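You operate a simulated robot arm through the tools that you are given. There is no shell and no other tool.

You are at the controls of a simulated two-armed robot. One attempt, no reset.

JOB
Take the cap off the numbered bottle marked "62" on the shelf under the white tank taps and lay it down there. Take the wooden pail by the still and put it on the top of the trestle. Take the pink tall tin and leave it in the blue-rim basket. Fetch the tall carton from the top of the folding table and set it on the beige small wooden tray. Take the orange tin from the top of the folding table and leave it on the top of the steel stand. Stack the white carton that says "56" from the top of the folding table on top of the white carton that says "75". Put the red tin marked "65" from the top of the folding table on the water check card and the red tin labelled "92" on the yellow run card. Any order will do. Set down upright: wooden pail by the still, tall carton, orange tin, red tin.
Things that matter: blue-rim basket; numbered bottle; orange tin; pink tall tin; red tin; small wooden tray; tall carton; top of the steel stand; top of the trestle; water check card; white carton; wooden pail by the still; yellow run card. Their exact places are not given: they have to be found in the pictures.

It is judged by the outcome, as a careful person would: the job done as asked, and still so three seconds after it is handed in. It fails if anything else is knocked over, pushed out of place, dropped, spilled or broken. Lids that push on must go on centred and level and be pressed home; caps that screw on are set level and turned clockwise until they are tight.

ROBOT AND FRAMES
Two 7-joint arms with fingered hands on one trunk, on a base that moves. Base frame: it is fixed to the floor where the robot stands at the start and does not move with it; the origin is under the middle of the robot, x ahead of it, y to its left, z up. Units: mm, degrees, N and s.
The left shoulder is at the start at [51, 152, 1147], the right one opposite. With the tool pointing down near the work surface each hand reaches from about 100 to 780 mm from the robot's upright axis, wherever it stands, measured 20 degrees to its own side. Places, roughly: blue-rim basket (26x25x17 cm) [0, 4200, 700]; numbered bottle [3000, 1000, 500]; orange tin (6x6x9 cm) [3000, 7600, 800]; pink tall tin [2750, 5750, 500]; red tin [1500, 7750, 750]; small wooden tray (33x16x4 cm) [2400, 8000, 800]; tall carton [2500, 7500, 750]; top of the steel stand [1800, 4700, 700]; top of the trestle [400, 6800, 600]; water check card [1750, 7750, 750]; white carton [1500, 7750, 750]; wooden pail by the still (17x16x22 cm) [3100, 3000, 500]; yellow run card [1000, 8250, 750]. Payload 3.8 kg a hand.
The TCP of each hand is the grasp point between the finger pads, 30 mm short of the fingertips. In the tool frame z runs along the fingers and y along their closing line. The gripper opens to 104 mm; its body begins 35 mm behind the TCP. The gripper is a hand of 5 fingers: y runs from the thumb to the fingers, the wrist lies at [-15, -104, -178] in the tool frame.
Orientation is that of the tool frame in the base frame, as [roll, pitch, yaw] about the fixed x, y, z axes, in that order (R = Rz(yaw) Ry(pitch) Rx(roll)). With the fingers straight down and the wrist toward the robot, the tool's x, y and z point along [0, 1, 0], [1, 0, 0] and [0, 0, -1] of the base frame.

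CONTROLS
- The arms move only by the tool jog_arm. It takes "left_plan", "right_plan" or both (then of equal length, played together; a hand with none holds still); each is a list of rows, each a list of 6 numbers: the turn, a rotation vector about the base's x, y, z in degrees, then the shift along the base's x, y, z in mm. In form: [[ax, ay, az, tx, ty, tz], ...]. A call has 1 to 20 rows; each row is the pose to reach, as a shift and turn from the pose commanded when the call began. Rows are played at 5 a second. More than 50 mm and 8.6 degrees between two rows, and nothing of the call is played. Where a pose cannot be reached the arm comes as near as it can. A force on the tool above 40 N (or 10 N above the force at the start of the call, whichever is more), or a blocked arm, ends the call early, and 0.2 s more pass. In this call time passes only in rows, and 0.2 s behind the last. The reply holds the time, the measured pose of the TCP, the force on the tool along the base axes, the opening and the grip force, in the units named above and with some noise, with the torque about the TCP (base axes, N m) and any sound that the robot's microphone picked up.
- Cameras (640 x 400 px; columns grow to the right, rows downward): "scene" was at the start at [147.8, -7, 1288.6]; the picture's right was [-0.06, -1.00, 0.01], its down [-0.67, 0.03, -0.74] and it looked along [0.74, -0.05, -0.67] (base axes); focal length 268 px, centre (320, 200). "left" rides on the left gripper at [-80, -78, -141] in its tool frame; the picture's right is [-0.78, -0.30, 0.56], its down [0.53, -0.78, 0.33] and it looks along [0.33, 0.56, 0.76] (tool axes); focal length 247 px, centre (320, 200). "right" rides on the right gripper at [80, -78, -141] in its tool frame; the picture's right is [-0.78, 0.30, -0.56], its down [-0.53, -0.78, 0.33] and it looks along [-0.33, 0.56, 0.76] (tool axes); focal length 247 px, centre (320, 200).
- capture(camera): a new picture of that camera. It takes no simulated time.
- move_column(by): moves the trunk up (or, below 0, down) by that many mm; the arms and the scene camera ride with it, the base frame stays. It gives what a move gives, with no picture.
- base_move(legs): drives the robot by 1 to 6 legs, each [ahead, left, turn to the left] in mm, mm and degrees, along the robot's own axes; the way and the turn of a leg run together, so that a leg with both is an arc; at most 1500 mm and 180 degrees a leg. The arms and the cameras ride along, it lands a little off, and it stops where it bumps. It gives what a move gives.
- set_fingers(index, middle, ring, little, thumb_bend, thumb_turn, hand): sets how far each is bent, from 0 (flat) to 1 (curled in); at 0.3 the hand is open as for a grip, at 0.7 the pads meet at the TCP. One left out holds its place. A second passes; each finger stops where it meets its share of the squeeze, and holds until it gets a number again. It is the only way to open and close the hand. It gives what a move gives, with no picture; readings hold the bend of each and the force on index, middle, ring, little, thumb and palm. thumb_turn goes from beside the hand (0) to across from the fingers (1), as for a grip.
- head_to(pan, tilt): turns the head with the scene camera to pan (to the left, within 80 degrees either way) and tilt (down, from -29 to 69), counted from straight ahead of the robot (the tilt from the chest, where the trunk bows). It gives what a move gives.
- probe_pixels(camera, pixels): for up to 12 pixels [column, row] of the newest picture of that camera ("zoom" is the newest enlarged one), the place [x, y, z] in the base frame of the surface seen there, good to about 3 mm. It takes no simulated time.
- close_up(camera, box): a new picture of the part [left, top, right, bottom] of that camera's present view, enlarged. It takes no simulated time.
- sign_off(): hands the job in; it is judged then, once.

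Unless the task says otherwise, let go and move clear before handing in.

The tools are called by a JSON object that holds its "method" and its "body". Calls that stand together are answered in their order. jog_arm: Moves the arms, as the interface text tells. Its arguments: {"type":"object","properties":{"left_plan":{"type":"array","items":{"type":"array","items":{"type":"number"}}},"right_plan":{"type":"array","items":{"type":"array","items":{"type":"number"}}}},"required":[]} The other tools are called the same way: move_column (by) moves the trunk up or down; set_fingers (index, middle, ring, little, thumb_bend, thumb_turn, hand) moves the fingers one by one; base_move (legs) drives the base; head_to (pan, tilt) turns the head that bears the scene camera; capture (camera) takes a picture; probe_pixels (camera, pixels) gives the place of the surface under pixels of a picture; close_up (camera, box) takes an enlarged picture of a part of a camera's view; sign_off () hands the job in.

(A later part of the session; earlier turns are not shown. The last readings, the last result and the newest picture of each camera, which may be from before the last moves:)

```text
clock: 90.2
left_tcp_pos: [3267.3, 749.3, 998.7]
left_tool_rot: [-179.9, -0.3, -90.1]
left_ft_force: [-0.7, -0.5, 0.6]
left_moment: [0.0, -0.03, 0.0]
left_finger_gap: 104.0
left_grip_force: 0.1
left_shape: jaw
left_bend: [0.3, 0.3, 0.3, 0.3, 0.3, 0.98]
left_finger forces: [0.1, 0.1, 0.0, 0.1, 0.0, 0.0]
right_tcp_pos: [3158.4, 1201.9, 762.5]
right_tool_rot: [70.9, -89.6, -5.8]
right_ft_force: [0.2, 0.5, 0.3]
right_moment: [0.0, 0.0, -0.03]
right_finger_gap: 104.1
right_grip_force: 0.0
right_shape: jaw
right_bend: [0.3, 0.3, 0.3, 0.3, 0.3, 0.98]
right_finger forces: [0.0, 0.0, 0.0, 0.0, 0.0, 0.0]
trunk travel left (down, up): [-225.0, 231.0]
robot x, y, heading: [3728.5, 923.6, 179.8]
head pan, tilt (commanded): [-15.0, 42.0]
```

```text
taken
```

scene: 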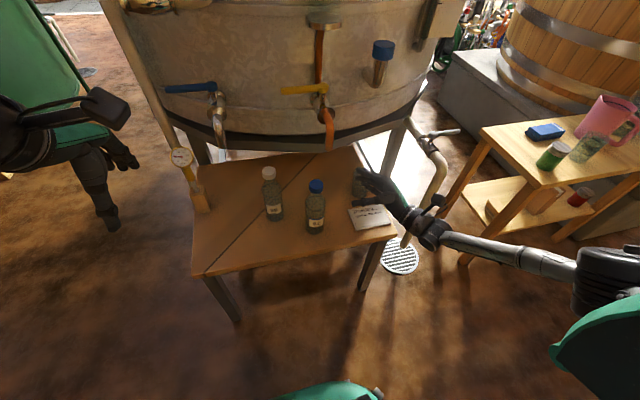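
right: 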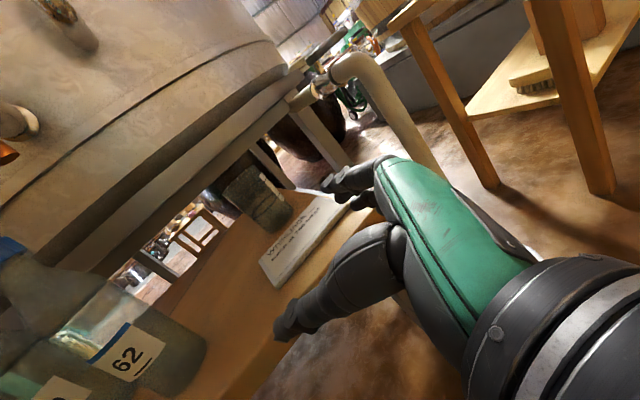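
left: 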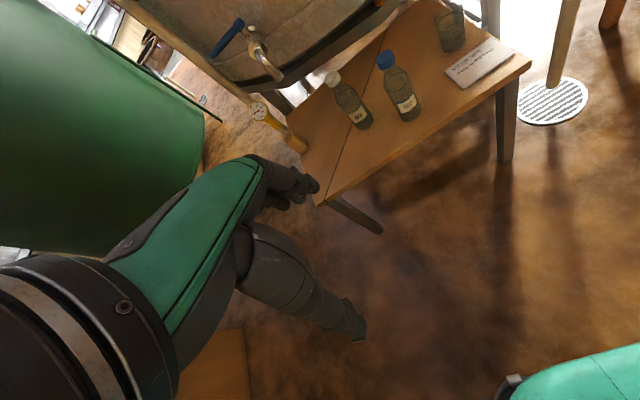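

The hand sits at [3158,1202] as planned, right of bottle 62. Now I lower the trunk to body height.

{"method": "move_column", "body": {"by": -138}}

{"method": "capture", "body": {"camera": "scene"}}

{"method": "capture", "body": {"camera": "right"}}

```text
clock: 91.9
left_tcp_pos: [3268.5, 748.6, 861.0]
left_tool_rot: [-179.9, -0.3, -90.0]
left_ft_force: [0.3, -0.3, 0.7]
left_moment: [0.0, -0.01, 0.0]
left_finger_gap: 103.8
left_grip_force: 0.0
left_shape: jaw
left_bend: [0.3, 0.3, 0.3, 0.3, 0.3, 0.98]
left_finger forces: [0.0, 0.0, 0.0, 0.1, 0.0, 0.1]
right_tcp_pos: [3159.2, 1203.2, 625.0]
right_tool_rot: [62.9, -89.6, 2.4]
right_ft_force: [-0.3, -0.8, 0.1]
right_moment: [0.0, -0.03, 0.02]
right_finger_gap: 104.1
right_grip_force: 0.0
right_shape: jaw
right_bend: [0.3, 0.3, 0.3, 0.3, 0.3, 0.98]
right_finger forces: [0.1, 0.0, 0.1, 0.0, 0.0, 0.1]
trunk travel left (down, up): [-87.0, 369.0]
robot x, y, heading: [3726.7, 928.2, 180.1]
head pan, tilt (commanded): [-15.0, 42.0]
```

```text
taken
```

scene: 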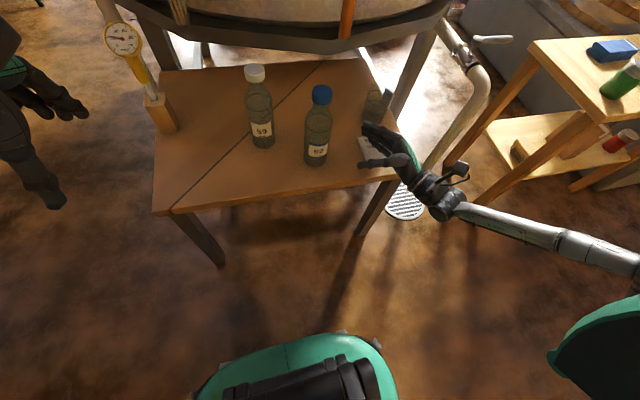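

```text
taken
```

right: 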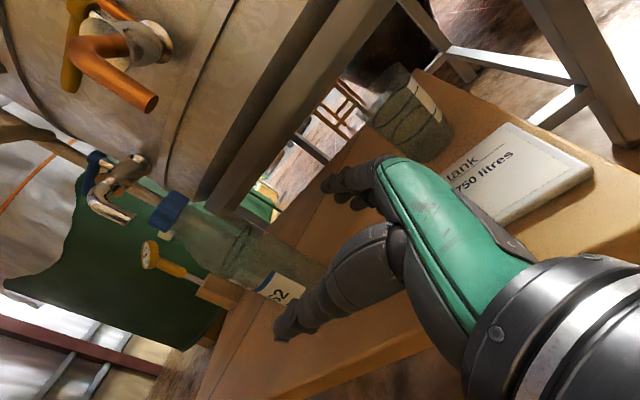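

The right camera shows bottle 62 lying between thumb and fingers, in line with the approach. I'll advance ~128 mm to bring the grasp point to the bottle's axis.

{"method": "jog_arm", "body": {"right_plan": [[0, 0, 0, -14, -29, 0], [0, 0, 0, -28, -58, 0], [0, 0, 0, -42, -88, -1], [0, 0, 0, -56, -116, -2]]}}

{"method": "capture", "body": {"camera": "scene"}}

{"method": "capture", "body": {"camera": "right"}}

```text
clock: 92.9
left_tcp_pos: [3268.2, 750.1, 861.3]
left_tool_rot: [-179.7, -0.4, -89.9]
left_ft_force: [0.4, -0.2, 0.4]
left_moment: [0.01, 0.02, 0.03]
left_finger_gap: 103.7
left_grip_force: 0.0
left_shape: jaw
left_bend: [0.3, 0.3, 0.3, 0.3, 0.3, 0.98]
left_finger forces: [0.0, 0.1, 0.0, 0.0, 0.0, 0.0]
right_tcp_pos: [3102.9, 1085.6, 619.1]
right_tool_rot: [75.8, -89.7, -10.8]
right_ft_force: [-0.3, 0.2, 0.0]
right_moment: [0.01, 0.01, -0.01]
right_finger_gap: 104.1
right_grip_force: 0.0
right_shape: jaw
right_bend: [0.3, 0.3, 0.3, 0.3, 0.3, 0.98]
right_finger forces: [0.1, 0.0, 0.0, 0.1, 0.1, 0.1]
trunk travel left (down, up): [-87.0, 369.0]
robot x, y, heading: [3731.4, 927.0, 179.7]
head pan, tilt (commanded): [-15.0, 42.0]
```

```text
taken
```

scene: 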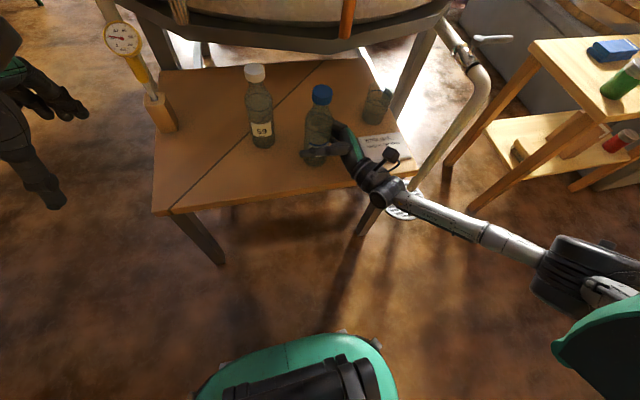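

```text
taken
```

right: 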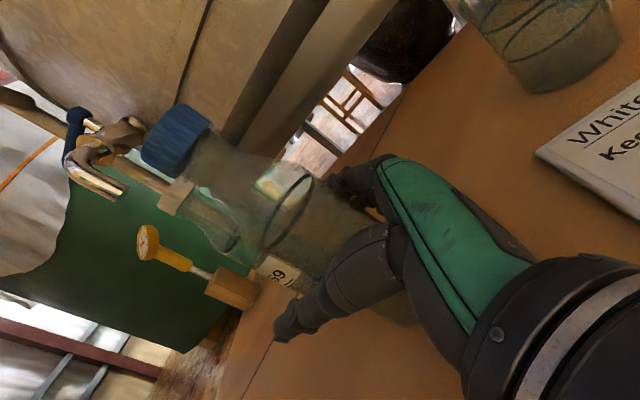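

Bottle 62 is between thumb and fingers with no contact force. I'll close the right hand on its body.

{"method": "set_fingers", "body": {"hand": "right", "index": 0.6, "middle": 0.6, "ring": 0.6, "little": 0.6, "thumb_bend": 0.6}}

{"method": "capture", "body": {"camera": "right"}}

{"method": "close_up", "body": {"camera": "scene", "box": [220, 50, 440, 230]}}

```text
clock: 93.9
left_tcp_pos: [3267.6, 748.7, 859.9]
left_tool_rot: [-179.9, -0.3, -90.0]
left_ft_force: [-0.4, -0.2, 0.1]
left_moment: [0.0, 0.01, 0.0]
left_finger_gap: 104.0
left_grip_force: 0.1
left_shape: jaw
left_bend: [0.3, 0.3, 0.3, 0.3, 0.3, 0.98]
left_finger forces: [0.0, 0.0, 0.2, 0.1, 0.0, 0.0]
right_tcp_pos: [3102.2, 1087.3, 619.3]
right_tool_rot: [79.5, -89.8, -14.3]
right_ft_force: [-0.3, 0.5, 0.5]
right_moment: [-0.03, 0.01, 0.02]
right_finger_gap: 53.4
right_grip_force: 16.2
right_shape: fingers
right_bend: [0.51, 0.59, 0.58, 0.57, 0.5, 0.95]
right_finger forces: [9.5, 0.6, 1.3, 4.7, 16.2, 0.0]
trunk travel left (down, up): [-87.0, 369.0]
robot x, y, heading: [3730.2, 924.7, 179.9]
head pan, tilt (commanded): [-15.0, 42.0]
```

```text
taken
```

right: 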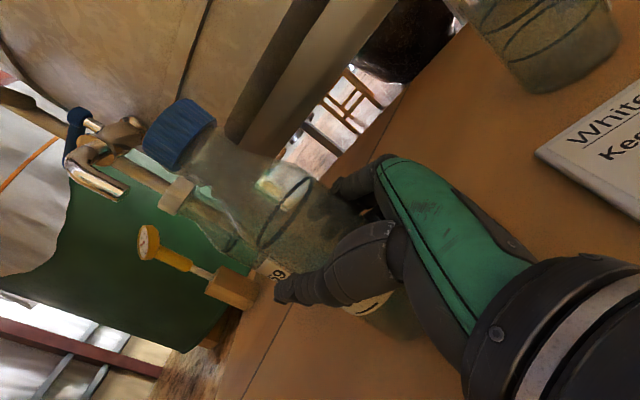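

```text
2.22 times, centred on (330, 140) of scene
```

zoom: 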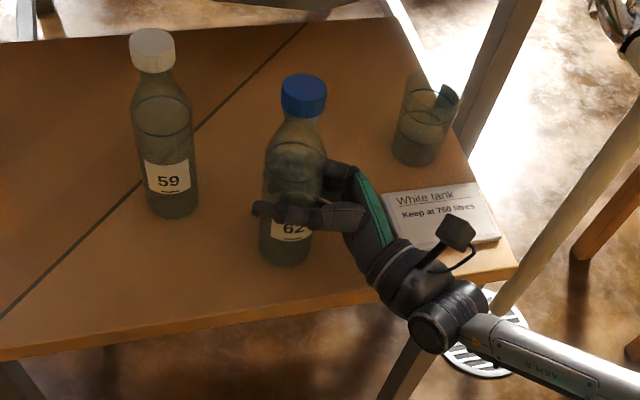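

Grip is firm (thumb 16 N, index 9.5 N). I'll tighten slightly, lift the bottle 25 mm and draw it back toward me, clear of the tap nozzle above.

{"method": "set_fingers", "body": {"hand": "right", "index": 0.68, "middle": 0.7, "ring": 0.7, "little": 0.68, "thumb_bend": 0.68}}

{"method": "jog_arm", "body": {"right_plan": [[0, 0, 0, 0, 0, 8], [0, 0, 0, 0, 0, 16], [0, 0, 0, 2, 0, 25], [0, 0, 0, 20, 0, 25], [0, 0, 0, 40, 0, 25], [0, 0, 0, 60, 0, 25], [0, 0, 0, 80, 0, 25], [0, 0, 0, 100, 0, 25], [0, 0, 0, 120, 0, 25]]}}

{"method": "capture", "body": {"camera": "scene"}}

{"method": "close_up", "body": {"camera": "scene", "box": [220, 50, 440, 230]}}

```text
clock: 94.9
left_tcp_pos: [3268.2, 749.3, 860.7]
left_tool_rot: [-179.9, -0.3, -90.1]
left_ft_force: [0.3, 0.0, -0.5]
left_moment: [0.02, 0.04, 0.0]
left_finger_gap: 103.7
left_grip_force: 0.1
left_shape: jaw
left_bend: [0.3, 0.3, 0.3, 0.3, 0.3, 0.98]
left_finger forces: [0.0, 0.1, 0.1, 0.0, 0.0, 0.0]
right_tcp_pos: [3103.6, 1085.5, 618.7]
right_tool_rot: [57.4, -89.8, 7.7]
right_ft_force: [0.8, -0.3, -0.4]
right_moment: [0.0, 0.02, 0.04]
right_finger_gap: 51.8
right_grip_force: 24.7
right_shape: fingers
right_bend: [0.56, 0.66, 0.65, 0.64, 0.48, 0.93]
right_finger forces: [11.0, 3.8, 4.1, 5.3, 24.6, 0.0]
trunk travel left (down, up): [-87.0, 369.0]
robot x, y, heading: [3729.2, 922.4, 180.0]
head pan, tilt (commanded): [-15.0, 42.0]
```

```text
clock: 96.9
left_tcp_pos: [3268.9, 748.3, 861.2]
left_tool_rot: [-179.9, -0.4, -89.9]
left_ft_force: [0.4, 0.4, -0.9]
left_moment: [0.02, 0.0, -0.01]
left_finger_gap: 103.5
left_grip_force: 0.0
left_shape: jaw
left_bend: [0.3, 0.3, 0.3, 0.3, 0.3, 0.98]
left_finger forces: [0.0, 0.1, 0.0, 0.1, 0.1, 0.0]
right_tcp_pos: [3223.8, 1087.2, 645.6]
right_tool_rot: [87.6, -89.6, -22.5]
right_ft_force: [0.3, -0.6, -1.4]
right_moment: [-0.03, 0.02, -0.01]
right_finger_gap: 51.4
right_grip_force: 24.7
right_shape: fingers
right_bend: [0.56, 0.66, 0.65, 0.64, 0.48, 0.93]
right_finger forces: [11.0, 3.7, 4.2, 5.3, 24.7, 0.1]
trunk travel left (down, up): [-87.0, 369.0]
robot x, y, heading: [3732.0, 928.6, 179.9]
head pan, tilt (commanded): [-15.0, 42.0]
```

```text
taken
```

scene: 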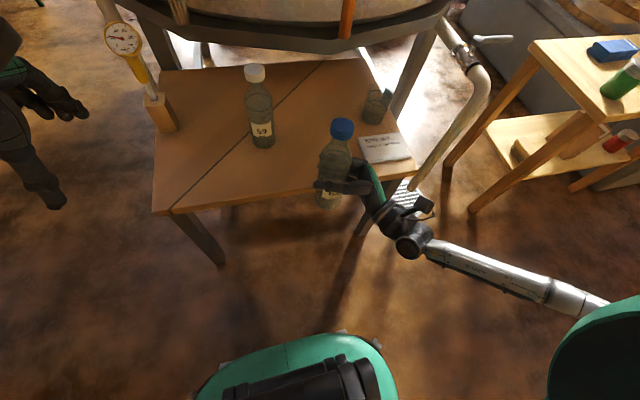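

```text
2.22 times, centred on (330, 140) of scene
```

zoom: 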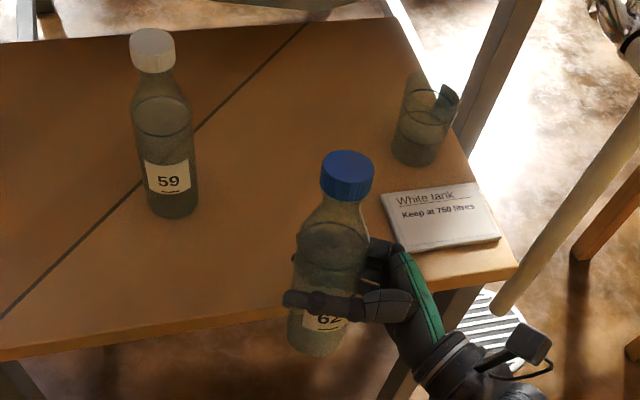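

The bottle is held but looks tilted a few degrees (cap (347,175) to base (318,342) in the zoom). I'll probe cap and body to measure the tilt.

{"method": "probe_pixels", "body": {"camera": "zoom", "pixels": [[347, 160], [324, 185], [373, 185], [347, 195], [318, 350], [295, 330], [342, 335], [300, 265], [365, 265], [332, 250], [318, 338]]}}

{"method": "close_up", "body": {"camera": "scene", "box": [290, 100, 390, 220]}}

```text
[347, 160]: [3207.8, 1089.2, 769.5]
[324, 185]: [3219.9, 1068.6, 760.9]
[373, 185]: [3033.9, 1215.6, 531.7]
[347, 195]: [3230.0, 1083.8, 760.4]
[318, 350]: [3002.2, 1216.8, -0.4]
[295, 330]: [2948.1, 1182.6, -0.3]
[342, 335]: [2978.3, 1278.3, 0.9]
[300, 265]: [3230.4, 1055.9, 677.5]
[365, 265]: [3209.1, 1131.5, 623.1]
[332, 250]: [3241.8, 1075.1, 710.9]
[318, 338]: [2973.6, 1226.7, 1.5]
```

```text
3.33 times, centred on (340, 160) of scene
```

zoom: 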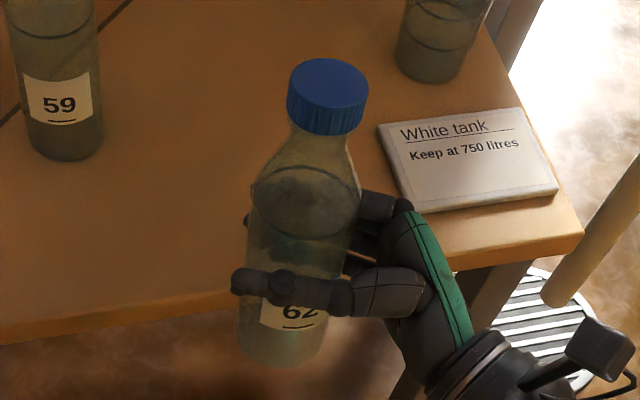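

The bottle's lean is only about 3–4°. I'll correct it with a small turn of the right hand, and bring the left hand above the cap, yawed so it has room to turn counter-clockwise.

{"method": "jog_arm", "body": {"left_plan": [[0, 0, -7.5, 10, 30, 10], [0, 0, -15, 10, 70, 14], [0, 0, -22.5, 0, 112, 14], [0, 0, -30, -10, 154, 14], [0, 0, -37.5, -20, 196, 14], [0, 0, -45, -30, 240, 10], [0, 0, -52.5, -41, 285, 5], [0, 0, -60, -52, 335, -5]], "right_plan": [[0.3, 0.3, 0, 0, 0, 0], [0.6, 0.6, 0, 0, 0, 0], [0.9, 0.9, 0, 0, 0, 0], [1.2, 1.2, 0, 0, 0, 0], [1.5, 1.5, 0, 0, 0, 0], [1.8, 1.8, 0, 0, 0, 0], [2.2, 2.2, 0, 0, 0, 0], [2.6, 2.6, 0, 0, 0, 0]]}}

{"method": "capture", "body": {"camera": "scene"}}

{"method": "capture", "body": {"camera": "left"}}

```text
refused: row 8 steps farther than a row can; nothing moved
```

```text
taken
```

scene: 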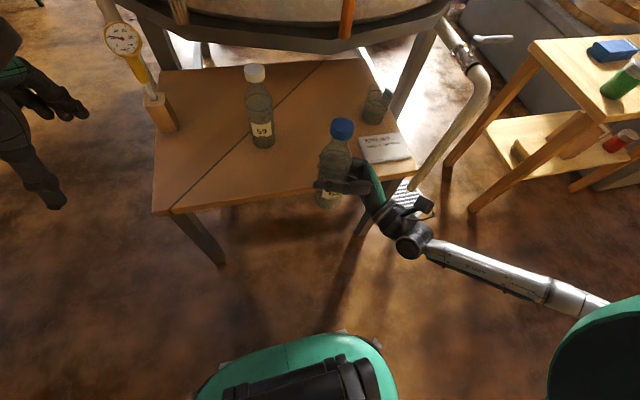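

```text
taken
```

left: 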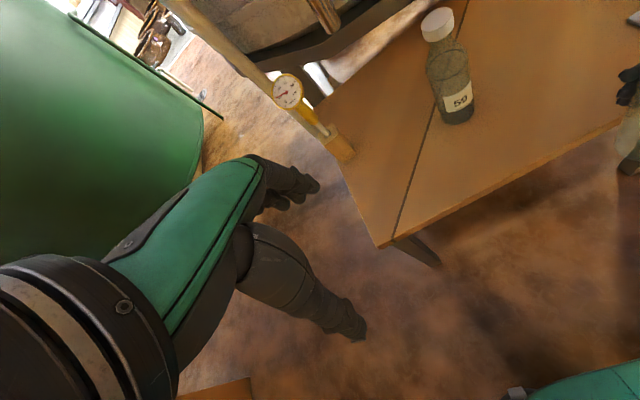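

A row was slightly too long; I'll spread the motion over ten rows.

{"method": "jog_arm", "body": {"left_plan": [[0, 0, -6, 5, 30, 6], [0, 0, -12, 5, 62, 10], [0, 0, -18, 0, 95, 12], [0, 0, -24, -6, 128, 12], [0, 0, -30, -12, 162, 12], [0, 0, -36, -20, 196, 10], [0, 0, -42, -28, 230, 8], [0, 0, -48, -36, 265, 4], [0, 0, -54, -44, 300, 0], [0, 0, -60, -52, 335, -5]], "right_plan": [[0.26, 0.26, 0, 0, 0, 0], [0.5, 0.5, 0, 0, 0, 0], [0.8, 0.8, 0, 0, 0, 0], [1.0, 1.0, 0, 0, 0, 0], [1.3, 1.3, 0, 0, 0, 0], [1.6, 1.6, 0, 0, 0, 0], [1.8, 1.8, 0, 0, 0, 0], [2.1, 2.1, 0, 0, 0, 0], [2.3, 2.3, 0, 0, 0, 0], [2.6, 2.6, 0, 0, 0, 0]]}}

{"method": "capture", "body": {"camera": "scene"}}

{"method": "capture", "body": {"camera": "left"}}

```text
clock: 99.1
left_tcp_pos: [3218.0, 1082.2, 856.2]
left_tool_rot: [-179.9, -0.3, -150.1]
left_ft_force: [-0.1, 1.0, 0.0]
left_moment: [0.0, 0.03, -0.01]
left_finger_gap: 103.9
left_grip_force: 0.2
left_shape: jaw
left_bend: [0.3, 0.3, 0.3, 0.3, 0.3, 0.98]
left_finger forces: [0.0, 0.0, 0.0, 0.0, 0.1, 0.0]
right_tcp_pos: [3223.5, 1087.1, 644.5]
right_tool_rot: [106.8, -86.1, -41.6]
right_ft_force: [0.1, 0.5, -0.8]
right_moment: [0.02, 0.03, -0.01]
right_finger_gap: 51.6
right_grip_force: 24.9
right_shape: fingers
right_bend: [0.56, 0.66, 0.65, 0.64, 0.48, 0.93]
right_finger forces: [11.0, 3.8, 4.2, 5.3, 24.6, 0.0]
trunk travel left (down, up): [-87.0, 369.0]
robot x, y, heading: [3730.6, 924.5, 179.6]
head pan, tilt (commanded): [-15.0, 42.0]
```

```text
taken
```

scene: 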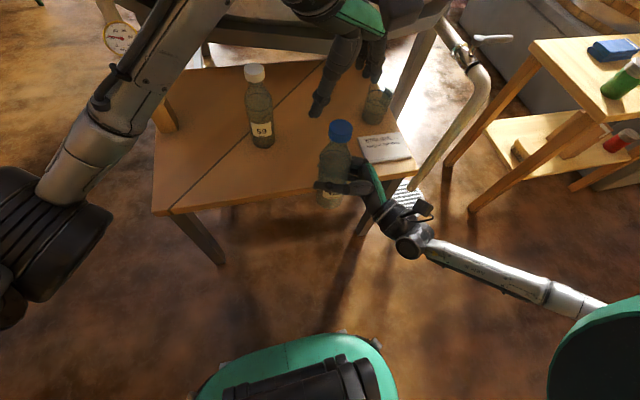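

```text
taken
```

left: 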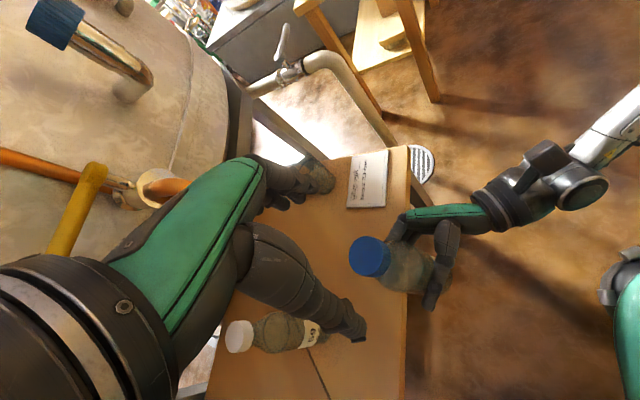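

The left camera shows the cap at (370,257), nearly under my grasp point. I'll probe the cap from this camera for its exact centre.

{"method": "probe_pixels", "body": {"camera": "left", "pixels": [[368, 257], [355, 250], [383, 250], [368, 242], [368, 272], [360, 268], [380, 265]]}}

{"method": "close_up", "body": {"camera": "left", "box": [310, 200, 430, 320]}}

```text
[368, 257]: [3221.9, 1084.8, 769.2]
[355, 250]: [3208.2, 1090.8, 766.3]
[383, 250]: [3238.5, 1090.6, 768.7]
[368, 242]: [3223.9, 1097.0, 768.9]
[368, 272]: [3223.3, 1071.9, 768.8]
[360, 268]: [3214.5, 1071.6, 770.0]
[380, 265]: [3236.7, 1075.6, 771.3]
```

```text
3.33 times, centred on (370, 260) of left
```

zoom: 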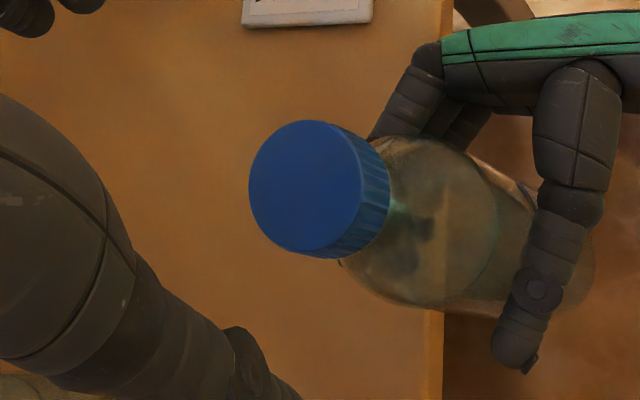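

Cap top centre is about [3219,1085,769], within 3 mm of under the left hand. I'll lower the left hand straight onto it.

{"method": "jog_arm", "body": {"left_plan": [[0, 0, 0, 1, 3, -30], [0, 0, 0, 1, 3, -60], [0, 0, 0, 1, 3, -80], [0, 0, 0, 1, 3, -93]]}}

{"method": "capture", "body": {"camera": "left"}}

{"method": "capture", "body": {"camera": "scene"}}

```text
clock: 100.1
left_tcp_pos: [3217.2, 1085.9, 763.7]
left_tool_rot: [-179.9, -0.3, -150.0]
left_ft_force: [-0.6, -0.2, 0.3]
left_moment: [-0.02, 0.03, 0.0]
left_finger_gap: 103.5
left_grip_force: 0.0
left_shape: jaw
left_bend: [0.3, 0.3, 0.3, 0.3, 0.3, 0.98]
left_finger forces: [0.0, 0.0, 0.1, 0.0, 0.1, 0.0]
right_tcp_pos: [3222.9, 1086.5, 646.0]
right_tool_rot: [106.0, -86.1, -40.8]
right_ft_force: [0.9, 0.3, -1.6]
right_moment: [0.0, 0.02, 0.02]
right_finger_gap: 51.5
right_grip_force: 24.3
right_shape: fingers
right_bend: [0.56, 0.66, 0.65, 0.64, 0.48, 0.93]
right_finger forces: [11.1, 3.8, 4.1, 5.3, 24.5, 0.0]
trunk travel left (down, up): [-87.0, 369.0]
robot x, y, heading: [3733.8, 924.4, 179.9]
head pan, tilt (commanded): [-15.0, 42.0]
```

```text
taken
```

left: 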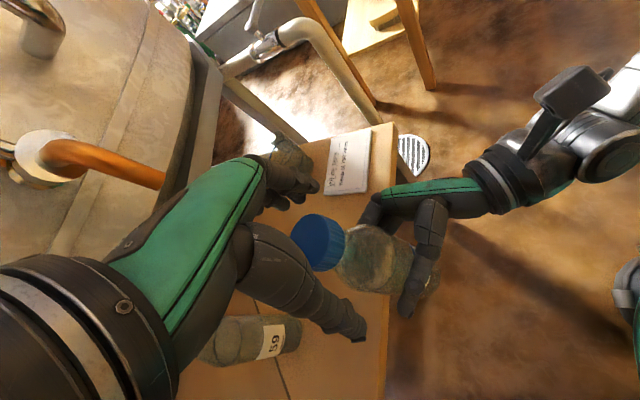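

```text
taken
```

scene: 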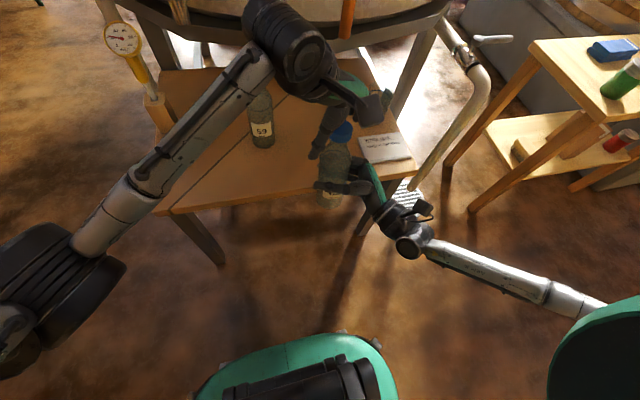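

The cap at (318,240) in the left camera sits between thumb and fingers. I'll close the thumb and first three fingers on it.

{"method": "set_fingers", "body": {"hand": "left", "index": 0.62, "middle": 0.62, "ring": 0.62, "little": 0.62, "thumb_bend": 0.62}}

{"method": "close_up", "body": {"camera": "left", "box": [220, 140, 460, 340]}}

{"method": "close_up", "body": {"camera": "scene", "box": [260, 60, 420, 220]}}

```text
clock: 101.1
left_tcp_pos: [3217.5, 1084.3, 762.1]
left_tool_rot: [-179.8, -0.3, -150.0]
left_ft_force: [0.1, -1.1, -1.2]
left_moment: [0.02, 0.0, 0.0]
left_finger_gap: 28.9
left_grip_force: 2.4
left_shape: fingers
left_bend: [0.6, 0.62, 0.62, 0.62, 0.59, 0.98]
left_finger forces: [2.1, 0.1, 0.0, 0.1, 3.0, 0.1]
right_tcp_pos: [3222.4, 1086.5, 646.4]
right_tool_rot: [106.4, -86.2, -41.3]
right_ft_force: [-0.5, 1.2, -0.1]
right_moment: [-0.09, -0.06, -0.01]
right_finger_gap: 51.7
right_grip_force: 24.1
right_shape: fingers
right_bend: [0.56, 0.66, 0.65, 0.64, 0.48, 0.93]
right_finger forces: [11.6, 3.6, 4.2, 5.0, 24.1, 0.0]
trunk travel left (down, up): [-87.0, 369.0]
robot x, y, heading: [3731.5, 925.4, 179.6]
head pan, tilt (commanded): [-15.0, 42.0]
```

```text
2.00 times, centred on (340, 240) of left
```

zoom: 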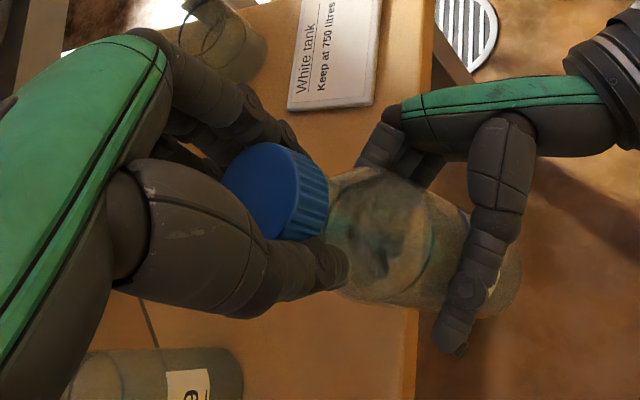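

```text
2.50 times, centred on (340, 140) of scene
```

zoom: 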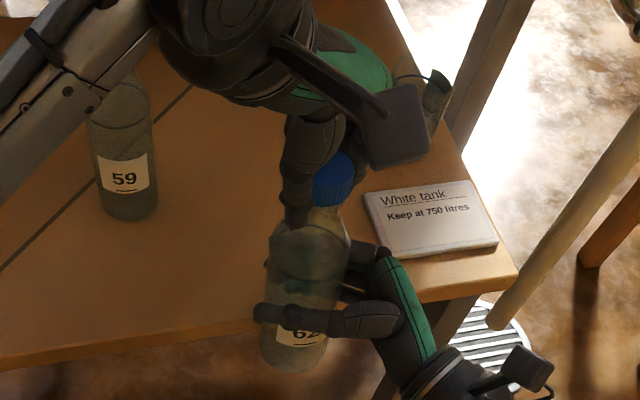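

Index and thumb are on the cap. I'll squeeze harder, then turn the cap counter-clockwise about 80°.

{"method": "set_fingers", "body": {"hand": "left", "index": 0.75, "middle": 0.75, "ring": 0.62, "little": 0.5, "thumb_bend": 0.75}}

{"method": "jog_arm", "body": {"left_plan": [[0, 0, 6, 0, 0, 0], [0, 0, 12, 0, 0, 0], [0, 0, 18, 0, 0, 0.2], [0, 0, 24, 0, 0, 0.3], [0, 0, 30, 0, 0, 0.4]]}}

{"method": "close_up", "body": {"camera": "left", "box": [220, 140, 460, 340]}}

```text
clock: 102.1
left_tcp_pos: [3217.5, 1085.9, 762.3]
left_tool_rot: [-179.8, -0.2, -150.0]
left_ft_force: [-1.0, -1.1, -4.0]
left_moment: [-0.01, 0.07, -0.07]
left_finger_gap: 25.8
left_grip_force: 16.1
left_shape: fingers
left_bend: [0.61, 0.67, 0.62, 0.5, 0.61, 0.97]
left_finger forces: [9.6, 6.6, 0.1, 0.1, 16.6, 0.0]
right_tcp_pos: [3222.4, 1087.0, 646.1]
right_tool_rot: [106.8, -86.2, -41.7]
right_ft_force: [1.5, 0.1, 3.4]
right_moment: [-0.09, 0.13, 0.09]
right_finger_gap: 51.9
right_grip_force: 24.6
right_shape: fingers
right_bend: [0.56, 0.66, 0.65, 0.64, 0.48, 0.93]
right_finger forces: [10.3, 3.5, 4.3, 5.6, 25.0, 0.0]
trunk travel left (down, up): [-87.0, 369.0]
robot x, y, heading: [3731.5, 929.9, 180.1]
head pan, tilt (commanded): [-15.0, 42.0]
```

```text
clock: 103.3
left_tcp_pos: [3218.4, 1087.2, 764.7]
left_tool_rot: [-179.8, -0.2, -120.0]
left_ft_force: [-0.9, -2.5, -4.6]
left_moment: [-0.06, 0.1, -0.29]
left_finger_gap: 25.6
left_grip_force: 16.6
left_shape: fingers
left_bend: [0.61, 0.66, 0.62, 0.5, 0.61, 1.0]
left_finger forces: [9.0, 6.6, 0.0, 0.0, 16.8, 0.1]
right_tcp_pos: [3222.8, 1088.0, 646.8]
right_tool_rot: [106.0, -86.1, -40.9]
right_ft_force: [0.6, 2.4, 2.6]
right_moment: [-0.23, 0.09, 0.27]
right_finger_gap: 51.7
right_grip_force: 24.5
right_shape: fingers
right_bend: [0.56, 0.66, 0.66, 0.64, 0.49, 0.92]
right_finger forces: [11.7, 3.6, 4.7, 5.2, 24.8, 0.0]
trunk travel left (down, up): [-87.0, 369.0]
robot x, y, heading: [3724.9, 924.6, 179.9]
head pan, tilt (commanded): [-15.0, 42.0]
```

```text
2.00 times, centred on (340, 240) of left
```

zoom: 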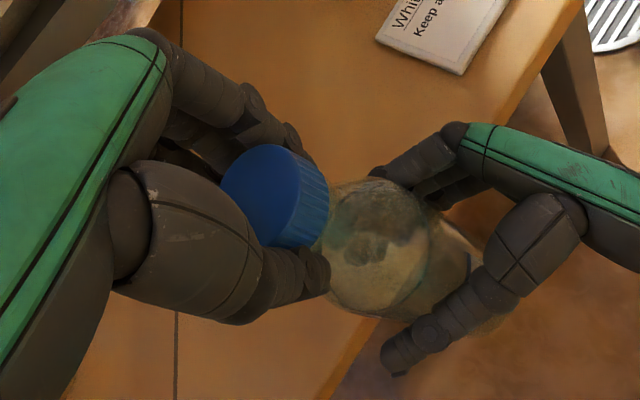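

The left hand turned 30° with 0.29 N·m of resistance, bottle held still by the right. I'll keep turning counter-clockwise.

{"method": "jog_arm", "body": {"left_plan": [[0, 0, 7, 0, 0, 0.1], [0, 0, 14, 0, 0, 0.3], [0, 0, 21, 0, 0, 0.4], [0, 0, 28, 0, 0, 0.5], [0, 0, 35, 0, 0, 0.6], [0, 0, 42, 0, 0, 0.7], [0, 0, 49, 0, 0, 0.8]]}}

{"method": "close_up", "body": {"camera": "left", "box": [220, 140, 460, 340]}}

{"method": "close_up", "body": {"camera": "scene", "box": [260, 60, 420, 220]}}

```text
clock: 104.9
left_tcp_pos: [3216.7, 1087.3, 763.9]
left_tool_rot: [-179.7, -0.3, -71.1]
left_ft_force: [2.6, -7.0, -2.9]
left_moment: [-0.21, -0.08, -0.15]
left_finger_gap: 20.2
left_grip_force: 11.1
left_shape: fingers
left_bend: [0.61, 0.73, 0.62, 0.5, 0.65, 1.0]
left_finger forces: [8.1, 0.0, 0.0, 0.0, 14.3, 0.0]
right_tcp_pos: [3221.9, 1087.5, 647.1]
right_tool_rot: [105.4, -86.1, -40.3]
right_ft_force: [-2.1, 7.5, 2.5]
right_moment: [-0.66, -0.26, 0.07]
right_finger_gap: 51.3
right_grip_force: 25.1
right_shape: fingers
right_bend: [0.54, 0.66, 0.66, 0.64, 0.51, 0.91]
right_finger forces: [16.5, 3.6, 5.3, 3.5, 22.1, 0.0]
trunk travel left (down, up): [-87.0, 369.0]
robot x, y, heading: [3733.3, 923.4, 179.7]
head pan, tilt (commanded): [-15.0, 42.0]
```

```text
2.00 times, centred on (340, 240) of left
```

zoom: 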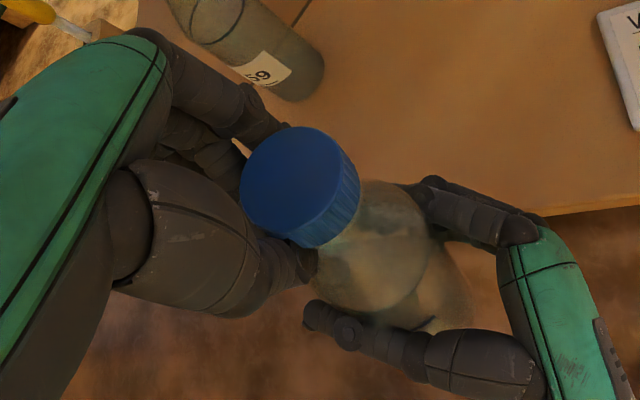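

```text
2.50 times, centred on (340, 140) of scene
```

zoom: 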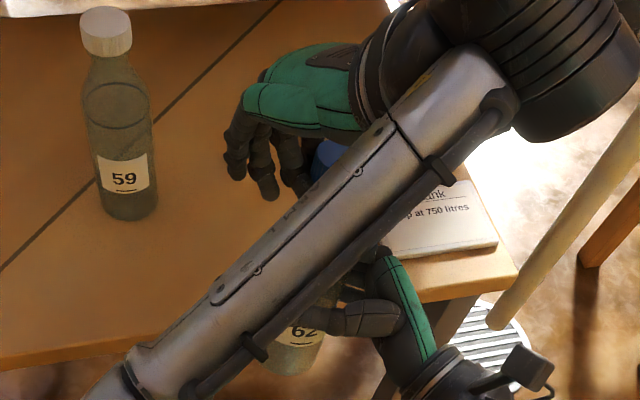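

The cap slipped toward the index side of the grip and is being pushed sideways (7 N). I'll open the left hand and see where cap and bottle are.

{"method": "set_fingers", "body": {"hand": "left", "index": 0.35, "middle": 0.35, "ring": 0.35, "little": 0.35, "thumb_bend": 0.35}}

{"method": "capture", "body": {"camera": "left"}}

{"method": "close_up", "body": {"camera": "left", "box": [220, 140, 460, 340]}}

{"method": "probe_pixels", "body": {"camera": "left", "pixels": [[340, 225], [350, 230], [362, 235], [350, 215], [350, 245], [335, 235], [360, 222]]}}

```text
clock: 105.9
left_tcp_pos: [3216.4, 1086.5, 763.4]
left_tool_rot: [-179.9, -0.3, -71.0]
left_ft_force: [0.8, -0.7, 0.2]
left_moment: [0.01, 0.02, -0.02]
left_finger_gap: 90.1
left_grip_force: 0.0
left_shape: fingers
left_bend: [0.35, 0.35, 0.35, 0.35, 0.35, 0.98]
left_finger forces: [0.0, 0.1, 0.0, 0.0, 0.1, 0.1]
right_tcp_pos: [3223.7, 1086.9, 646.5]
right_tool_rot: [106.7, -86.0, -41.6]
right_ft_force: [0.6, 0.3, -1.9]
right_moment: [0.01, 0.01, 0.0]
right_finger_gap: 51.3
right_grip_force: 25.1
right_shape: fingers
right_bend: [0.55, 0.66, 0.66, 0.65, 0.5, 0.92]
right_finger forces: [12.2, 3.3, 4.5, 5.2, 25.1, 0.0]
trunk travel left (down, up): [-87.0, 369.0]
robot x, y, heading: [3728.4, 924.1, 179.5]
head pan, tilt (commanded): [-15.0, 42.0]
```

```text
taken
```

left: 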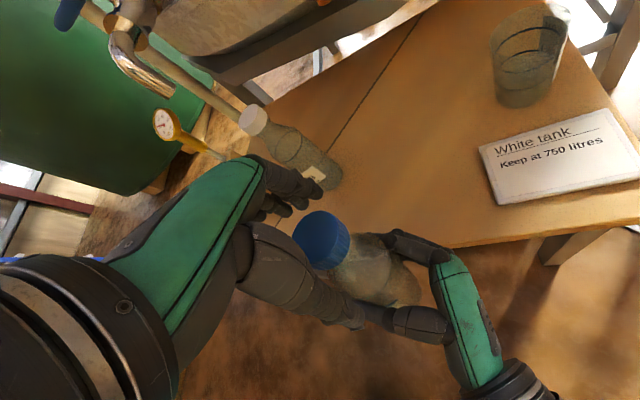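

```text
2.00 times, centred on (340, 240) of left
```

zoom: 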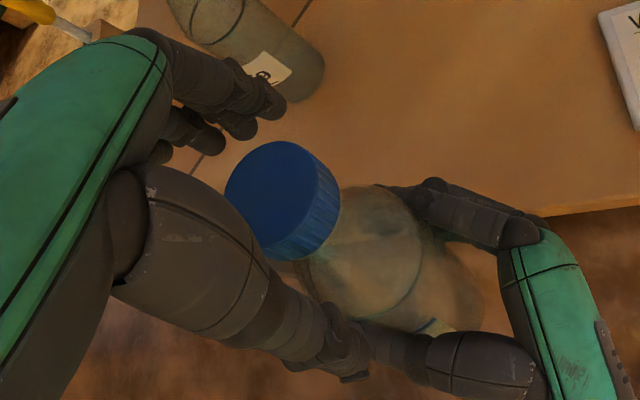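

```text
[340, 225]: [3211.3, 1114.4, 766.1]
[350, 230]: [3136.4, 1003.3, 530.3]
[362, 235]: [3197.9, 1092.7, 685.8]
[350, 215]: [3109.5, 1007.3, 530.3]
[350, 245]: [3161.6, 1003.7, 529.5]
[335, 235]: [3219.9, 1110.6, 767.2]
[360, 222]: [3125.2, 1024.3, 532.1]
```

The cap now shows at (318,240) in the left picture. I'll probe its rim there.

{"method": "probe_pixels", "body": {"camera": "left", "pixels": [[315, 237], [300, 240], [330, 235], [315, 218], [312, 255], [325, 225], [305, 250]]}}

{"method": "capture", "body": {"camera": "right"}}

```text
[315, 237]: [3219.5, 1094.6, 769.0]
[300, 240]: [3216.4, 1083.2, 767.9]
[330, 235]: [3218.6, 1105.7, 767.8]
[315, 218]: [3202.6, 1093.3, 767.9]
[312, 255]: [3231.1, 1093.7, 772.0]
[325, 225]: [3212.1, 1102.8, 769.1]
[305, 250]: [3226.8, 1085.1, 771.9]
```

```text
taken
```

right: 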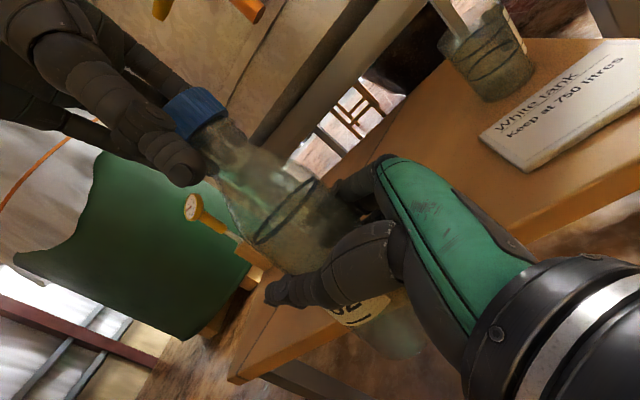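

The cap centre moved to [3217,1095] because the bottle tipped ~4° in the right hand; the left grip slipped at ~0.3 N·m. I'll straighten the bottle, swing the open left hand back clockwise, and regrip harder.

{"method": "jog_arm", "body": {"left_plan": [[0, 0, -8, 0, 2, 0], [0, 0, -16, 0, 3, 0], [0, 0, -24, 0, 3, 0], [0, 0, -32, 0, 3, 0], [0, 0, -40, 0, 3, 0], [0, 0, -48, 0, 3, 0], [0, 0, -56, 0, 3, 0], [0, 0, -64, 0, 2, 0], [0, 0, -72, 0, 1, 0], [0, 0, -80, 0, 0, 0], [0, 0, -88, 0, 0, 0], [0, 0, -94, 0, 0, 0]], "right_plan": [[0.4, 0, 0, 0, 0, 0], [0.8, 0, 0, 0, 0, 0], [1.2, 0, 0, 0, 0, 0], [1.6, 0, 0, 0, 0, 0], [2.0, 0, 0, 0, 0, 0], [2.4, 0, 0, 0, 0, 0], [2.8, 0, 0, 0, 0, 0], [3.2, 0, 0, 0, 0, 0], [3.6, 0, 0, 0, 0, 0], [4.0, 0, 0, 0, 0, 0], [4.2, 0, 0, 0, 0, 0], [4.4, 0, 0, 0, 0, 0]]}}

{"method": "capture", "body": {"camera": "left"}}

{"method": "close_up", "body": {"camera": "left", "box": [220, 140, 460, 340]}}

```text
clock: 108.5
left_tcp_pos: [3217.7, 1087.7, 762.6]
left_tool_rot: [-179.9, -0.3, -165.0]
left_ft_force: [1.4, -0.7, 0.1]
left_moment: [0.0, 0.01, 0.02]
left_finger_gap: 90.5
left_grip_force: 0.1
left_shape: fingers
left_bend: [0.35, 0.35, 0.35, 0.35, 0.35, 0.98]
left_finger forces: [0.0, 0.1, 0.0, 0.0, 0.0, 0.0]
right_tcp_pos: [3222.3, 1086.8, 645.7]
right_tool_rot: [133.6, -82.4, -68.4]
right_ft_force: [0.1, 0.1, -0.8]
right_moment: [-0.01, 0.03, -0.02]
right_finger_gap: 51.4
right_grip_force: 25.1
right_shape: fingers
right_bend: [0.55, 0.66, 0.66, 0.65, 0.5, 0.92]
right_finger forces: [12.2, 3.3, 4.3, 5.2, 25.1, 0.0]
trunk travel left (down, up): [-87.0, 369.0]
robot x, y, heading: [3729.5, 926.6, 180.0]
head pan, tilt (commanded): [-15.0, 42.0]
```

```text
taken
```

left: 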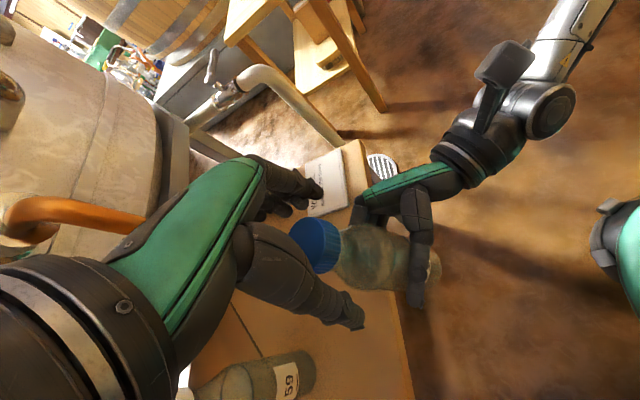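

```text
2.00 times, centred on (340, 240) of left
```

zoom: 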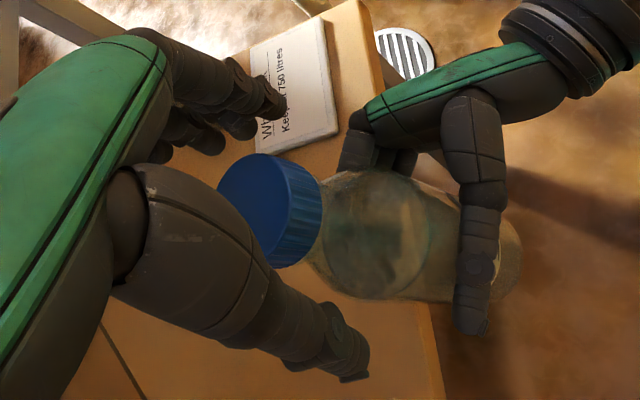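

Now I'll probe the cap's centre again at (311,243).

{"method": "probe_pixels", "body": {"camera": "left", "pixels": [[308, 243], [292, 240], [323, 240], [315, 222], [312, 264], [300, 255], [320, 228]]}}

```text
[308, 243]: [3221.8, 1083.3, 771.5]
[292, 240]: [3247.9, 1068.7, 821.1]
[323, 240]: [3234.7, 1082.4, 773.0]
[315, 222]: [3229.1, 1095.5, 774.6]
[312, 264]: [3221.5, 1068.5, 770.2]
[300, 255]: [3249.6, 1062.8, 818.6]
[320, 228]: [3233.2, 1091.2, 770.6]
```

Cap centre is ~[3219,1083,771]. I'll centre the hand on it and grip harder with index, middle and thumb.

{"method": "jog_arm", "body": {"left_plan": [[0, 0, 0, 1, -2, 0], [0, 0, 0, 1.5, -4.5, 0]]}}

{"method": "set_fingers", "body": {"hand": "left", "index": 0.62, "middle": 0.64, "ring": 0.62, "little": 0.5, "thumb_bend": 0.62}}

{"method": "set_fingers", "body": {"hand": "left", "index": 0.95, "middle": 0.95, "thumb_bend": 0.95}}

{"method": "close_up", "body": {"camera": "left", "box": [220, 140, 460, 340]}}

```text
clock: 109.1
left_tcp_pos: [3220.2, 1082.3, 762.3]
left_tool_rot: [-179.9, -0.3, -165.1]
left_ft_force: [1.5, 0.6, -0.6]
left_moment: [0.0, -0.03, -0.01]
left_finger_gap: 90.0
left_grip_force: 0.0
left_shape: fingers
left_bend: [0.35, 0.35, 0.35, 0.35, 0.35, 0.98]
left_finger forces: [0.1, 0.0, 0.1, 0.1, 0.0, 0.1]
right_tcp_pos: [3223.1, 1087.4, 646.6]
right_tool_rot: [132.8, -82.5, -67.6]
right_ft_force: [0.0, 0.2, 0.0]
right_moment: [-0.02, -0.07, 0.02]
right_finger_gap: 51.8
right_grip_force: 25.4
right_shape: fingers
right_bend: [0.55, 0.66, 0.66, 0.65, 0.5, 0.92]
right_finger forces: [12.2, 3.3, 4.4, 5.2, 25.0, 0.0]
trunk travel left (down, up): [-87.0, 369.0]
robot x, y, heading: [3733.0, 922.0, 180.0]
head pan, tilt (commanded): [-15.0, 42.0]
```

```text
clock: 110.1
left_tcp_pos: [3218.8, 1081.4, 763.6]
left_tool_rot: [-179.8, -0.3, -165.0]
left_ft_force: [-0.6, 3.0, -0.9]
left_moment: [0.06, 0.01, -0.01]
left_finger_gap: 27.9
left_grip_force: 3.4
left_shape: fingers
left_bend: [0.59, 0.62, 0.62, 0.5, 0.6, 0.97]
left_finger forces: [2.3, 1.8, 0.0, 0.0, 2.4, 0.0]
right_tcp_pos: [3223.1, 1087.1, 646.0]
right_tool_rot: [132.6, -82.5, -67.3]
right_ft_force: [0.4, -1.1, 0.1]
right_moment: [0.11, 0.0, 0.01]
right_finger_gap: 51.4
right_grip_force: 25.1
right_shape: fingers
right_bend: [0.56, 0.66, 0.66, 0.65, 0.5, 0.92]
right_finger forces: [11.6, 3.4, 4.1, 5.2, 25.4, 0.0]
trunk travel left (down, up): [-87.0, 369.0]
robot x, y, heading: [3731.2, 924.2, 179.8]
head pan, tilt (commanded): [-15.0, 42.0]
```

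```text
clock: 111.1
left_tcp_pos: [3219.8, 1081.9, 763.0]
left_tool_rot: [-179.8, -0.2, -165.0]
left_ft_force: [-2.1, 0.7, -5.8]
left_moment: [0.16, 0.14, -0.14]
left_finger_gap: 23.9
left_grip_force: 18.7
left_shape: fingers
left_bend: [0.57, 0.62, 0.62, 0.5, 0.65, 0.96]
left_finger forces: [10.9, 8.3, 0.0, 0.0, 19.1, 0.0]
right_tcp_pos: [3222.5, 1088.5, 646.3]
right_tool_rot: [132.3, -82.4, -67.1]
right_ft_force: [0.8, -1.5, 5.4]
right_moment: [-0.17, 0.01, 0.15]
right_finger_gap: 51.5
right_grip_force: 24.5
right_shape: fingers
right_bend: [0.56, 0.66, 0.66, 0.65, 0.5, 0.92]
right_finger forces: [11.7, 3.4, 4.7, 4.8, 25.5, 0.1]
trunk travel left (down, up): [-87.0, 369.0]
robot x, y, heading: [3726.6, 926.1, 180.0]
head pan, tilt (commanded): [-15.0, 42.0]
```

```text
2.00 times, centred on (340, 240) of left
```

zoom: 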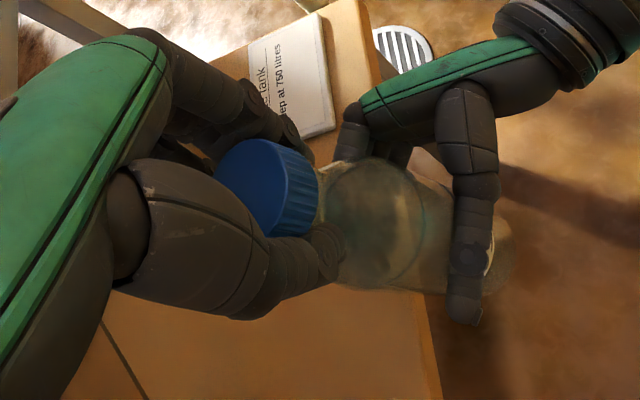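

Grip on the cap is now 19 N. I'll turn counter-clockwise 40° and compare.

{"method": "jog_arm", "body": {"left_plan": [[0, 0, 6, 0, 0, 0.2], [0, 0, 12, 0, 0, 0.4], [0, 0, 18, 0, 0, 0.6], [0, 0, 24, 0, 0, 0.8], [0, 0, 30, 0, 0, 1], [0, 0, 36, 0, 0, 1.2], [0, 0, 42, 0, 0, 1.4]]}}

{"method": "close_up", "body": {"camera": "left", "box": [220, 140, 460, 340]}}

```text
clock: 112.7
left_tcp_pos: [3219.1, 1082.8, 765.1]
left_tool_rot: [-179.9, -0.2, -122.9]
left_ft_force: [5.0, 1.0, -10.7]
left_moment: [0.11, -0.05, -0.52]
left_finger_gap: 22.5
left_grip_force: 23.2
left_shape: fingers
left_bend: [0.6, 0.59, 0.62, 0.5, 0.64, 1.0]
left_finger forces: [12.7, 11.5, 0.1, 0.1, 21.5, 0.0]
right_tcp_pos: [3222.6, 1087.0, 646.3]
right_tool_rot: [132.3, -82.5, -67.1]
right_ft_force: [-4.9, -1.4, 9.2]
right_moment: [-0.03, -0.36, 0.52]
right_finger_gap: 52.0
right_grip_force: 23.4
right_shape: fingers
right_bend: [0.55, 0.67, 0.66, 0.66, 0.51, 0.9]
right_finger forces: [15.6, 3.2, 2.9, 3.2, 22.8, 0.1]
trunk travel left (down, up): [-87.0, 369.0]
robot x, y, heading: [3728.3, 923.3, 180.0]
head pan, tilt (commanded): [-15.0, 42.0]
```

```text
2.00 times, centred on (340, 240) of left
```

zoom: 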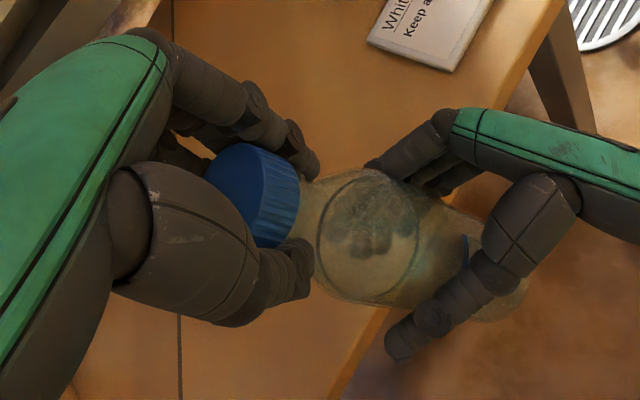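

Torque is up to 0.52 N·m without the grip slipping. I'll continue the turn.

{"method": "jog_arm", "body": {"left_plan": [[0, 0, 6, 0, 0, -0.5], [0, 0, 12, 0, 0, -0.5], [0, 0, 18, 0, 0, -0.5], [0, 0, 24, 0, 0, -0.5], [0, 0, 30, 0, 0, -0.5], [0, 0, 36, 0, 0, -0.5], [0, 0, 42, 0, 0, -0.5]]}}

{"method": "close_up", "body": {"camera": "left", "box": [220, 140, 460, 340]}}

{"method": "capture", "body": {"camera": "right"}}

```text
clock: 114.3
left_tcp_pos: [3215.9, 1073.1, 757.8]
left_tool_rot: [-180.0, -1.2, -80.2]
left_ft_force: [-6.4, 1.5, 2.1]
left_moment: [-0.02, 0.18, -0.08]
left_finger_gap: 0.1
left_grip_force: 3.1
left_shape: fingers
left_bend: [0.63, 0.66, 0.62, 0.5, 0.78, 0.96]
left_finger forces: [0.1, 6.7, 0.0, 0.1, 0.0, 0.1]
right_tcp_pos: [3223.5, 1087.0, 646.6]
right_tool_rot: [132.8, -82.4, -67.5]
right_ft_force: [7.4, -1.0, -1.4]
right_moment: [0.13, 0.59, 0.21]
right_finger_gap: 51.3
right_grip_force: 25.0
right_shape: fingers
right_bend: [0.59, 0.68, 0.67, 0.64, 0.48, 0.97]
right_finger forces: [7.1, 2.5, 3.0, 9.1, 28.3, 0.0]
trunk travel left (down, up): [-87.0, 369.0]
robot x, y, heading: [3732.1, 925.3, 180.0]
head pan, tilt (commanded): [-15.0, 42.0]
```

```text
2.00 times, centred on (340, 240) of left
```

zoom: 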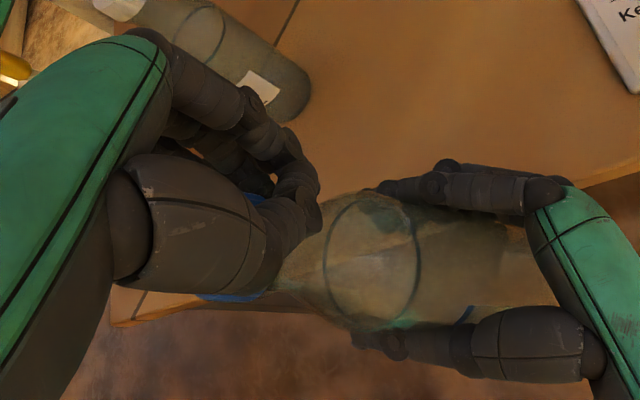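

```text
taken
```

right: 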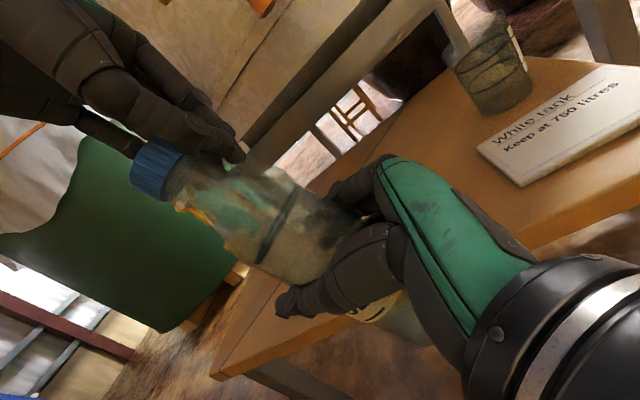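

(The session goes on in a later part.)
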